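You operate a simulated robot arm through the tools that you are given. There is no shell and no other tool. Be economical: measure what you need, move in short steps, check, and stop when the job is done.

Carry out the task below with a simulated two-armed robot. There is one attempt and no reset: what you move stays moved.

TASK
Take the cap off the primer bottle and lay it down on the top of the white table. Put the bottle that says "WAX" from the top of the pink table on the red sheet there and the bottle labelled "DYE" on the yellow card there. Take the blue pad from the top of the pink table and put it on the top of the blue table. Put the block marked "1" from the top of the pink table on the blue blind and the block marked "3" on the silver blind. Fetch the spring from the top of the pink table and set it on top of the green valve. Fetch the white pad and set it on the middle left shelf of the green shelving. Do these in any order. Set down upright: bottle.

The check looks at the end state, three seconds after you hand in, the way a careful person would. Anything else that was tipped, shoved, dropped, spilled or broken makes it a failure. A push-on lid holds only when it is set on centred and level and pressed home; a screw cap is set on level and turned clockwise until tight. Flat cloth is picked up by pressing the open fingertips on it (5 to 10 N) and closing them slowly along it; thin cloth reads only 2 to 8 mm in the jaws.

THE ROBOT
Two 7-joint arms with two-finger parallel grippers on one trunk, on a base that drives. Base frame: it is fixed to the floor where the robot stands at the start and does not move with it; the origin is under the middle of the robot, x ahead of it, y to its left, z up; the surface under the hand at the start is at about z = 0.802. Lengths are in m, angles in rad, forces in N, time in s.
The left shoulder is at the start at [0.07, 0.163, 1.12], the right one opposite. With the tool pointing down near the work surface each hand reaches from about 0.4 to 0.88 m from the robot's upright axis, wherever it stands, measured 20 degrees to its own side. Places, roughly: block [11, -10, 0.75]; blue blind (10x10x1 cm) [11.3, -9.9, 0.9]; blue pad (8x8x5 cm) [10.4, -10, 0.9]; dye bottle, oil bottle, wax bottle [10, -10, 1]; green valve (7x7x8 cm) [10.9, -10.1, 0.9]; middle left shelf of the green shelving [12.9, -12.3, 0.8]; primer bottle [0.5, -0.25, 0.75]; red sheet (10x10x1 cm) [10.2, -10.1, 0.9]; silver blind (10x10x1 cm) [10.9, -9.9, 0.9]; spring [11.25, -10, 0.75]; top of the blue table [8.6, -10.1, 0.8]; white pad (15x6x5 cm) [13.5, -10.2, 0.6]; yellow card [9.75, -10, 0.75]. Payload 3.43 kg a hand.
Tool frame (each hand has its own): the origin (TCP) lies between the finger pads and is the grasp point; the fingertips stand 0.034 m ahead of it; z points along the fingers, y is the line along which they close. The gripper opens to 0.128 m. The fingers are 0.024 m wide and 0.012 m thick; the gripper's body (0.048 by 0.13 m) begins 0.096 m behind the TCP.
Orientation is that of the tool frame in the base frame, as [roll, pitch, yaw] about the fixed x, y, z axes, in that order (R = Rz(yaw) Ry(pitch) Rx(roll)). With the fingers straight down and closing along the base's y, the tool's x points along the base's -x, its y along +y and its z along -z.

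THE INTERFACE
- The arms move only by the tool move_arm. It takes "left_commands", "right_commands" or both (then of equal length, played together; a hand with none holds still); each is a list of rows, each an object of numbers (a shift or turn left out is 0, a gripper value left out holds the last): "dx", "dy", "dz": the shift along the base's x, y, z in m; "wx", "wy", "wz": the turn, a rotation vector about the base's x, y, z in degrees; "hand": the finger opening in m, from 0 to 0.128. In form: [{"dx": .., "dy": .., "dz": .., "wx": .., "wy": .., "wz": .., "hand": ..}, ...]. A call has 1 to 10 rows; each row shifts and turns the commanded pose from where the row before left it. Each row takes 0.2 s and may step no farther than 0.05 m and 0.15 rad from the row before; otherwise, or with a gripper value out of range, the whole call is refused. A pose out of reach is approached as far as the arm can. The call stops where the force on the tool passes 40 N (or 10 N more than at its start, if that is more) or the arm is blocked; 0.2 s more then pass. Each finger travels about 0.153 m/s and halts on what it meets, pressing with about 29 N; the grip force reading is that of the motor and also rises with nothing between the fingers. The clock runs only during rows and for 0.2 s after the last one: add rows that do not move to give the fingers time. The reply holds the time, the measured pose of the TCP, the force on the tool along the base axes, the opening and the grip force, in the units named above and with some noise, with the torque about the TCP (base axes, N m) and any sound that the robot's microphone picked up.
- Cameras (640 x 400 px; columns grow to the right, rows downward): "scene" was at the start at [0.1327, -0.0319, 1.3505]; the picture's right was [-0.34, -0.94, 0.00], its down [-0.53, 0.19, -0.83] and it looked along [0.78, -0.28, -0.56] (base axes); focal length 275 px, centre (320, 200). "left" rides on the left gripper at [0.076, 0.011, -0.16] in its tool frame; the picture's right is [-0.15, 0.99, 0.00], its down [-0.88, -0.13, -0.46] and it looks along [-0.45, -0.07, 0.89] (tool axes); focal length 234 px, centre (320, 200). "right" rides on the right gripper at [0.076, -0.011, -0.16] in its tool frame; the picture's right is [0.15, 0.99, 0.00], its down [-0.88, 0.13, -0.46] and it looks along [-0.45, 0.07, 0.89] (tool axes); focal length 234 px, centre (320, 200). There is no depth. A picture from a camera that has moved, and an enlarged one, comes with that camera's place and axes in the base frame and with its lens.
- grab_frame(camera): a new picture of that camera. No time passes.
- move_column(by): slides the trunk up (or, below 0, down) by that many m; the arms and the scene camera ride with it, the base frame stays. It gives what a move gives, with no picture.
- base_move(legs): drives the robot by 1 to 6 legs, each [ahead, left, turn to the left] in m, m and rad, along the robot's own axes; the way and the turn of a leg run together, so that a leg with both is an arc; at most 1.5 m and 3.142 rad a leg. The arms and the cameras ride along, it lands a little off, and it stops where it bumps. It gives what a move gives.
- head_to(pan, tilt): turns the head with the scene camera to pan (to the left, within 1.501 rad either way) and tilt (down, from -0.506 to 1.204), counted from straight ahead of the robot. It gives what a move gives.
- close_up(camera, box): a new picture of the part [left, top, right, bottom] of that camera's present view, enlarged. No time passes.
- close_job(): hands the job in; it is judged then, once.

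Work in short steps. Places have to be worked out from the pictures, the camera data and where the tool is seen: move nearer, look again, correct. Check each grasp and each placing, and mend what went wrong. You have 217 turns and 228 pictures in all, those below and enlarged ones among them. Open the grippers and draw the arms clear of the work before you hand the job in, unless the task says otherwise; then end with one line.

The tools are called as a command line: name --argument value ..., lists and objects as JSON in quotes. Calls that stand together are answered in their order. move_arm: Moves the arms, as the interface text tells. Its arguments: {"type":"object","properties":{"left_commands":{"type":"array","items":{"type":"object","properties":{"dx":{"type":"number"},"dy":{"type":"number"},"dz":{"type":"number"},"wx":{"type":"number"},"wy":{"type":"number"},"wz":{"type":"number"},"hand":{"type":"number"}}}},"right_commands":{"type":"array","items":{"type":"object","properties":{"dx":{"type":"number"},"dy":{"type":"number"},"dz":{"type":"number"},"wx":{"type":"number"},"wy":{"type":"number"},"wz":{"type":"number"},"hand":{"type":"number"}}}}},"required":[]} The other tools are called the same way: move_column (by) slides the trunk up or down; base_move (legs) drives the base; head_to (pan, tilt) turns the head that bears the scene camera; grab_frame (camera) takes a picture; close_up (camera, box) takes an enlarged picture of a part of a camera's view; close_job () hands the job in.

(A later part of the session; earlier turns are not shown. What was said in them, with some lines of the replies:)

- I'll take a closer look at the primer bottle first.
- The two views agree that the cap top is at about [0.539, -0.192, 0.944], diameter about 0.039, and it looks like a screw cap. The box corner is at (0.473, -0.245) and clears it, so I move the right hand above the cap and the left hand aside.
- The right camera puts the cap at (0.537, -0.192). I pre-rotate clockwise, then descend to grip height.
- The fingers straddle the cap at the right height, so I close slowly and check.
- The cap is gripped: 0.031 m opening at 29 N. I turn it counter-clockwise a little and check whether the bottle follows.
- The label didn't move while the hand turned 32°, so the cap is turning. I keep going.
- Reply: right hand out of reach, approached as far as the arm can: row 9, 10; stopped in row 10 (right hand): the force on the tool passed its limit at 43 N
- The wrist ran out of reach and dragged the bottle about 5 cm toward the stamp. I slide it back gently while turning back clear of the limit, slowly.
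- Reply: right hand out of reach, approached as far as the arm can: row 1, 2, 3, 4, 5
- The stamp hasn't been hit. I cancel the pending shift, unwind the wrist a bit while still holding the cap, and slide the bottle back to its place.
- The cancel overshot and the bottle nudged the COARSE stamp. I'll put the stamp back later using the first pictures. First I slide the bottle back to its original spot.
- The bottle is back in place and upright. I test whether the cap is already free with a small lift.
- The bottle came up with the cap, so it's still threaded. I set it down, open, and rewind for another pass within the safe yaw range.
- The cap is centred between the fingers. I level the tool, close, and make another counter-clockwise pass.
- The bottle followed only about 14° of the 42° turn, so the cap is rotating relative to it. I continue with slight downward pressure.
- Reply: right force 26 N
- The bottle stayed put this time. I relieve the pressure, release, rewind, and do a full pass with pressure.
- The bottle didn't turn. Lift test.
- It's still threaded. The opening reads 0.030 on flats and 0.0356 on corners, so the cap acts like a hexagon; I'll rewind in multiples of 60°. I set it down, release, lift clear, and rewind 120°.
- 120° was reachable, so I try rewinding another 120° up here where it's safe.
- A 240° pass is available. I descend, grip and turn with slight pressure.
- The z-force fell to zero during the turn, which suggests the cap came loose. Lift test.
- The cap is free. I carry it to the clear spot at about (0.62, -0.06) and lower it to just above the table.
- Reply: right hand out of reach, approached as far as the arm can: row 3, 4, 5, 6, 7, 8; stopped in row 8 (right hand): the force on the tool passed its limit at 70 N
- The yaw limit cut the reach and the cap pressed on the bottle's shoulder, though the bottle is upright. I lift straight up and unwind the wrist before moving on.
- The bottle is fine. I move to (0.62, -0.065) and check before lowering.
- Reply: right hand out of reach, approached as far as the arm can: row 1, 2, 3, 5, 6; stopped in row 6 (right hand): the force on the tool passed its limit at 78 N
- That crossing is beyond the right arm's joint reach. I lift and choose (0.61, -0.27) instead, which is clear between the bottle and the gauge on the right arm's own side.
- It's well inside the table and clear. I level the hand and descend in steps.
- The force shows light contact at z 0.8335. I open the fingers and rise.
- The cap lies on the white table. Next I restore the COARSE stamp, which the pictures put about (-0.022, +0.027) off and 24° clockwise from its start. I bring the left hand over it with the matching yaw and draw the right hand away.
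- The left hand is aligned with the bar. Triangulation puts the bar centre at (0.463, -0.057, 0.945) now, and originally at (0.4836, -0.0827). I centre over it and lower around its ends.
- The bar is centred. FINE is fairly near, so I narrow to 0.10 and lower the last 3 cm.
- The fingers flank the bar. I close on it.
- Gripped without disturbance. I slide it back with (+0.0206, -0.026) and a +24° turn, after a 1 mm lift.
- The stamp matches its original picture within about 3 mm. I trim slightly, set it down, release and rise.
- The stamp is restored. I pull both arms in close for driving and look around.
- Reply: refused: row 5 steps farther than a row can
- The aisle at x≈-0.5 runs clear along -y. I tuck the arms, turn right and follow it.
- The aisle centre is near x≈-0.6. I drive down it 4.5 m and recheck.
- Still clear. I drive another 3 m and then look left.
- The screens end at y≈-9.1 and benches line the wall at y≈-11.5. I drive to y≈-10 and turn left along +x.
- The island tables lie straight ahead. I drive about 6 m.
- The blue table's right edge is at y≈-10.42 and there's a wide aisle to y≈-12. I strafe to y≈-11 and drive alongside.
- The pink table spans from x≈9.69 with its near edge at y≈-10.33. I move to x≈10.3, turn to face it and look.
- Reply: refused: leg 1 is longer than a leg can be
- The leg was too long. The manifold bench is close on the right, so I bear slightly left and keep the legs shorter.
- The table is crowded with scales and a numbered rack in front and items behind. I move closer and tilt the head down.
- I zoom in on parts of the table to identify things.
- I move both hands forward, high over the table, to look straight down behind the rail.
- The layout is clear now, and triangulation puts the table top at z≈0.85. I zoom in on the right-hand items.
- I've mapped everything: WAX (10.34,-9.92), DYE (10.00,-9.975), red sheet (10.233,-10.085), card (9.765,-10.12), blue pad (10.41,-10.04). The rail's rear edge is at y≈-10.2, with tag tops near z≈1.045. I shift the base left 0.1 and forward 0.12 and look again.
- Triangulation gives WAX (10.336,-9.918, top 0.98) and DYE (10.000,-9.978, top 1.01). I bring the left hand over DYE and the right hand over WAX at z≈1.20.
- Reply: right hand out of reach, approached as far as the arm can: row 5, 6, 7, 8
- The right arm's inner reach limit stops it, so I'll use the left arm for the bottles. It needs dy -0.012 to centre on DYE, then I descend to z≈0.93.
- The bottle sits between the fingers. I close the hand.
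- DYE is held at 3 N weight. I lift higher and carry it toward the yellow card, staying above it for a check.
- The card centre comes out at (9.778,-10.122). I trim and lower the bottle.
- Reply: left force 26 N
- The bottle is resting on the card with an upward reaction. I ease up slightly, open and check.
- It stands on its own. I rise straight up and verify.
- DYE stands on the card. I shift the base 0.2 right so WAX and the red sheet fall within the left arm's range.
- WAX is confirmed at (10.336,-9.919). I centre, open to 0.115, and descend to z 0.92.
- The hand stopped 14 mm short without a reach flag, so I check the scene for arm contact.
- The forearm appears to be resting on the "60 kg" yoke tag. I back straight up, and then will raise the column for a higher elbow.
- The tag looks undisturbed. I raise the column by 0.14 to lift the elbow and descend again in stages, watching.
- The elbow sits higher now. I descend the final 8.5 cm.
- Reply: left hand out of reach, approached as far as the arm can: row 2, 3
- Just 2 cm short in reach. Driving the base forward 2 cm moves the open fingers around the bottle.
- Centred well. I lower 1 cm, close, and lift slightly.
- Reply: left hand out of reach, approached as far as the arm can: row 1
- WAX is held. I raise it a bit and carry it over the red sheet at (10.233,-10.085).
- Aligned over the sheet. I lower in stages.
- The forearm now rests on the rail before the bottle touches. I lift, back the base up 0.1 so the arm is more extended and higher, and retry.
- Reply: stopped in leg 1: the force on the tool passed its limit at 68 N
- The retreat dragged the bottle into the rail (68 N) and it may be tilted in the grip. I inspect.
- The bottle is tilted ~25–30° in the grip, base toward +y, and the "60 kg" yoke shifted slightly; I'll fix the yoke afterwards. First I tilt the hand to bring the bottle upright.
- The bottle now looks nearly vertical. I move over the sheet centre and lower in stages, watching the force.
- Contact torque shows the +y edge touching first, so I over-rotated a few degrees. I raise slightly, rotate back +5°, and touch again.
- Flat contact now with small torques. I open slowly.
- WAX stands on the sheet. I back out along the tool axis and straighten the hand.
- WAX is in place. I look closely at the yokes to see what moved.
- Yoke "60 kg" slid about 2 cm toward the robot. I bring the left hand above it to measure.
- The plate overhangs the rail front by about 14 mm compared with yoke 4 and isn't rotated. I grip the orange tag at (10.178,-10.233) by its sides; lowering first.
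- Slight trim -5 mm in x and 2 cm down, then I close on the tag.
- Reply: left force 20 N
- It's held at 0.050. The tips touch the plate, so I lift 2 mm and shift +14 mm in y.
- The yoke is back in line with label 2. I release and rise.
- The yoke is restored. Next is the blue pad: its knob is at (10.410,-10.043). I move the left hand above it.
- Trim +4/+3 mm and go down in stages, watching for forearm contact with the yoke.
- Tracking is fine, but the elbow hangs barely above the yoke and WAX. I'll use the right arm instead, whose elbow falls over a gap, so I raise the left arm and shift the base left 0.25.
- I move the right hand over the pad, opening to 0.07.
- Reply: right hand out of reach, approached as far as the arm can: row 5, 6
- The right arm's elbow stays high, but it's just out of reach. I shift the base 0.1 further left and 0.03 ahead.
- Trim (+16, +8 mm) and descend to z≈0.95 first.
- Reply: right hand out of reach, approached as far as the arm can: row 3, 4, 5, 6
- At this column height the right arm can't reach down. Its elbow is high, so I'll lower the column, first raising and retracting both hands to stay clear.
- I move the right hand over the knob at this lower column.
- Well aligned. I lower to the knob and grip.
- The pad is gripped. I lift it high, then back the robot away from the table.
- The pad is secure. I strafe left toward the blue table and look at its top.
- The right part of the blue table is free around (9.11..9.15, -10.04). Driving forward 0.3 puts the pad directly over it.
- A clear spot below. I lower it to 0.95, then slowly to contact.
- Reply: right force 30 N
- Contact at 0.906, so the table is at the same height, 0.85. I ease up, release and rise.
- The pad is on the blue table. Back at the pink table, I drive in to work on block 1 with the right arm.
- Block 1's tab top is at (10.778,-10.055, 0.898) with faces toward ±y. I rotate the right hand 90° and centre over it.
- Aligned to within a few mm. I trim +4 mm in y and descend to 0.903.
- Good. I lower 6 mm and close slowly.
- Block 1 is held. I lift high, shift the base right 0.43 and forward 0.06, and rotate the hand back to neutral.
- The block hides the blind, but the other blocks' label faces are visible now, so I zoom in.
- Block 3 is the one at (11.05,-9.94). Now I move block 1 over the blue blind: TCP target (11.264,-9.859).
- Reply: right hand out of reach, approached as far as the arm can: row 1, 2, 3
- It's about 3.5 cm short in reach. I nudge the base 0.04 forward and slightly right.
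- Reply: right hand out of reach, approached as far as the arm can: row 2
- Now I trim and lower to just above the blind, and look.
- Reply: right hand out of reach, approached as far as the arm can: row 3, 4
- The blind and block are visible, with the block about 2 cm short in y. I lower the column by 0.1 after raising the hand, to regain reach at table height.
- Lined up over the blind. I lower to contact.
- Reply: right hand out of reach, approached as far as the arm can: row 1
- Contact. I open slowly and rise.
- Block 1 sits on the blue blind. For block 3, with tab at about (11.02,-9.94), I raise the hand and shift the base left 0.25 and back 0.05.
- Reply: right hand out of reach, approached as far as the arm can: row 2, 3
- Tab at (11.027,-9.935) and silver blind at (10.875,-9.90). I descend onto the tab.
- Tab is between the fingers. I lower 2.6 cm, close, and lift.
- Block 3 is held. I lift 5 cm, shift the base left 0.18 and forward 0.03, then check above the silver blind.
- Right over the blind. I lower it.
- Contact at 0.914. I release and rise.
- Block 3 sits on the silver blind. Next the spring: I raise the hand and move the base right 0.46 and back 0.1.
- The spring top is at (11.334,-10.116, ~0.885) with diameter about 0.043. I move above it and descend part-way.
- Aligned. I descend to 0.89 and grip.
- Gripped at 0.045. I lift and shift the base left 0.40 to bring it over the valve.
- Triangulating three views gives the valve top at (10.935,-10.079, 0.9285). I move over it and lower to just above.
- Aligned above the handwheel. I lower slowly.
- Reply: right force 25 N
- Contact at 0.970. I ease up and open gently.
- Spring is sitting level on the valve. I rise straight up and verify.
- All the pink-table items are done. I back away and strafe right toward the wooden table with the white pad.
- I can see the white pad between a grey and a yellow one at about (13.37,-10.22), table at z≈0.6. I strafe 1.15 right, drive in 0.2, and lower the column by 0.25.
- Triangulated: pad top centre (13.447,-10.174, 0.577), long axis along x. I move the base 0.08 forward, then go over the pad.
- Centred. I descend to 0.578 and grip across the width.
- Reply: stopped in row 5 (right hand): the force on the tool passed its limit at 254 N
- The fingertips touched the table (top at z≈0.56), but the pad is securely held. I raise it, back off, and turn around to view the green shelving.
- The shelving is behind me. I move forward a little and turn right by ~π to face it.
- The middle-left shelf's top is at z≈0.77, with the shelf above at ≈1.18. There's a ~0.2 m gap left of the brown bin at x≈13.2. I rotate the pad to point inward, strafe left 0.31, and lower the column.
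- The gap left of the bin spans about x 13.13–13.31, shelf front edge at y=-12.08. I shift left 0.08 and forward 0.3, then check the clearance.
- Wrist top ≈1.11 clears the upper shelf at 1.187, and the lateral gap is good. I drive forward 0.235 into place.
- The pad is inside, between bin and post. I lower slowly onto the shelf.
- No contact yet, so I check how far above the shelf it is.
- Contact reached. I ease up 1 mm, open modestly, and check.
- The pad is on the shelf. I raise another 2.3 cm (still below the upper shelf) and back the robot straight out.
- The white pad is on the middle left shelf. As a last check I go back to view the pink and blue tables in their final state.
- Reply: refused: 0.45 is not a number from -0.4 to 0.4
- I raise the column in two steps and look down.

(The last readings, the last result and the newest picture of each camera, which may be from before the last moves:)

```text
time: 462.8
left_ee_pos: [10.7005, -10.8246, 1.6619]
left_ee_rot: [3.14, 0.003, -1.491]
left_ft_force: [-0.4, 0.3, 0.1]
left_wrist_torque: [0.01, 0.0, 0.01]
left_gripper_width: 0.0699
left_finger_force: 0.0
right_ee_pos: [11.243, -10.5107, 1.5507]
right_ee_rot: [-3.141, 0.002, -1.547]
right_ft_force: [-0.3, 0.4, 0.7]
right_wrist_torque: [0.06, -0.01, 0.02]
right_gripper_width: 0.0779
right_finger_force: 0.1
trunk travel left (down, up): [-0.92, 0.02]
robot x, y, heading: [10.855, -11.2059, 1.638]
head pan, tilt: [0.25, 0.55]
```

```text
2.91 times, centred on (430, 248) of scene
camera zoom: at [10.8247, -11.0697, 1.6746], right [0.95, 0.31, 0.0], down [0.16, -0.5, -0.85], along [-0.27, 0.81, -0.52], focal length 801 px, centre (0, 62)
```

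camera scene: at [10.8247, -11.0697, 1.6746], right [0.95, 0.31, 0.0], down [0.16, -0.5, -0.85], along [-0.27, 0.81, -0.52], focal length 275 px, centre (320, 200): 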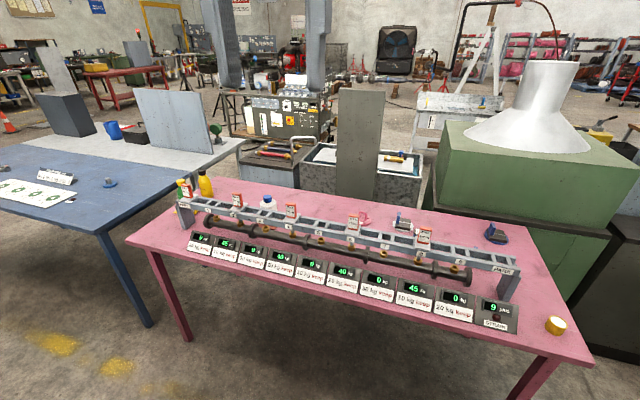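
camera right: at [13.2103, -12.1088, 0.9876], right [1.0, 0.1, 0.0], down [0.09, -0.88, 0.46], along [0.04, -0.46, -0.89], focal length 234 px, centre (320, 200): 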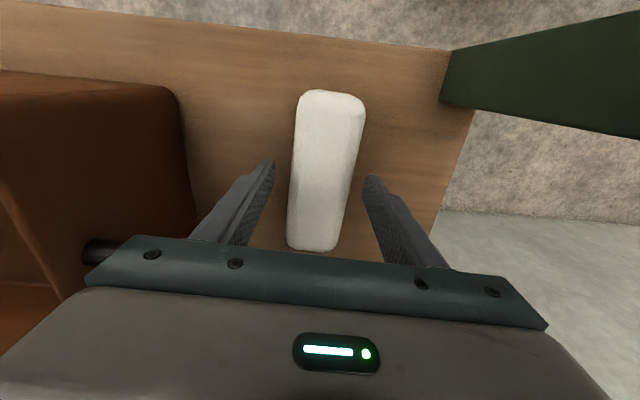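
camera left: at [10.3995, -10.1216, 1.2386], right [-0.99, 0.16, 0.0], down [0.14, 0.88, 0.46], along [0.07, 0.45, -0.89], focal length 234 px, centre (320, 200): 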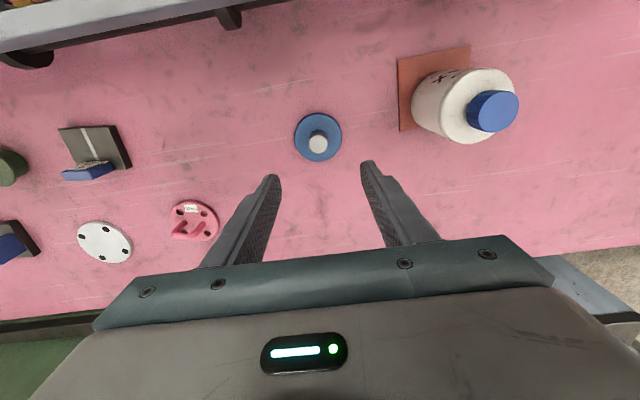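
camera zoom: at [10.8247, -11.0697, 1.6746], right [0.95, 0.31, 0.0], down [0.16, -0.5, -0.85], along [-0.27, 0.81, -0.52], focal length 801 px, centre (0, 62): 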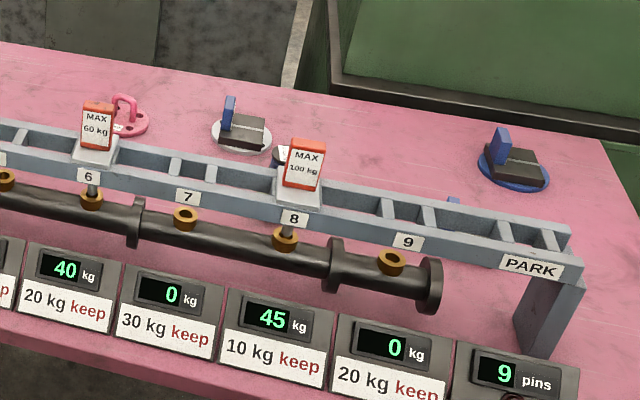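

Everything is standing where it should be: both bottles, blocks 1 and 3, the spring on the valve, and the yokes. The blue pad is visible on the blue table, and the arms are clear with the grippers open and empty. I hand in the job.

close_job

```text
The job is handed in.
```

I finished every item and handed the job in: cap off, bottles, pads, blocks and spring placed. Along the way I nudged the COARSE stamp and one "60 kg" yoke, and put both back to within a few millimetres of where they started.
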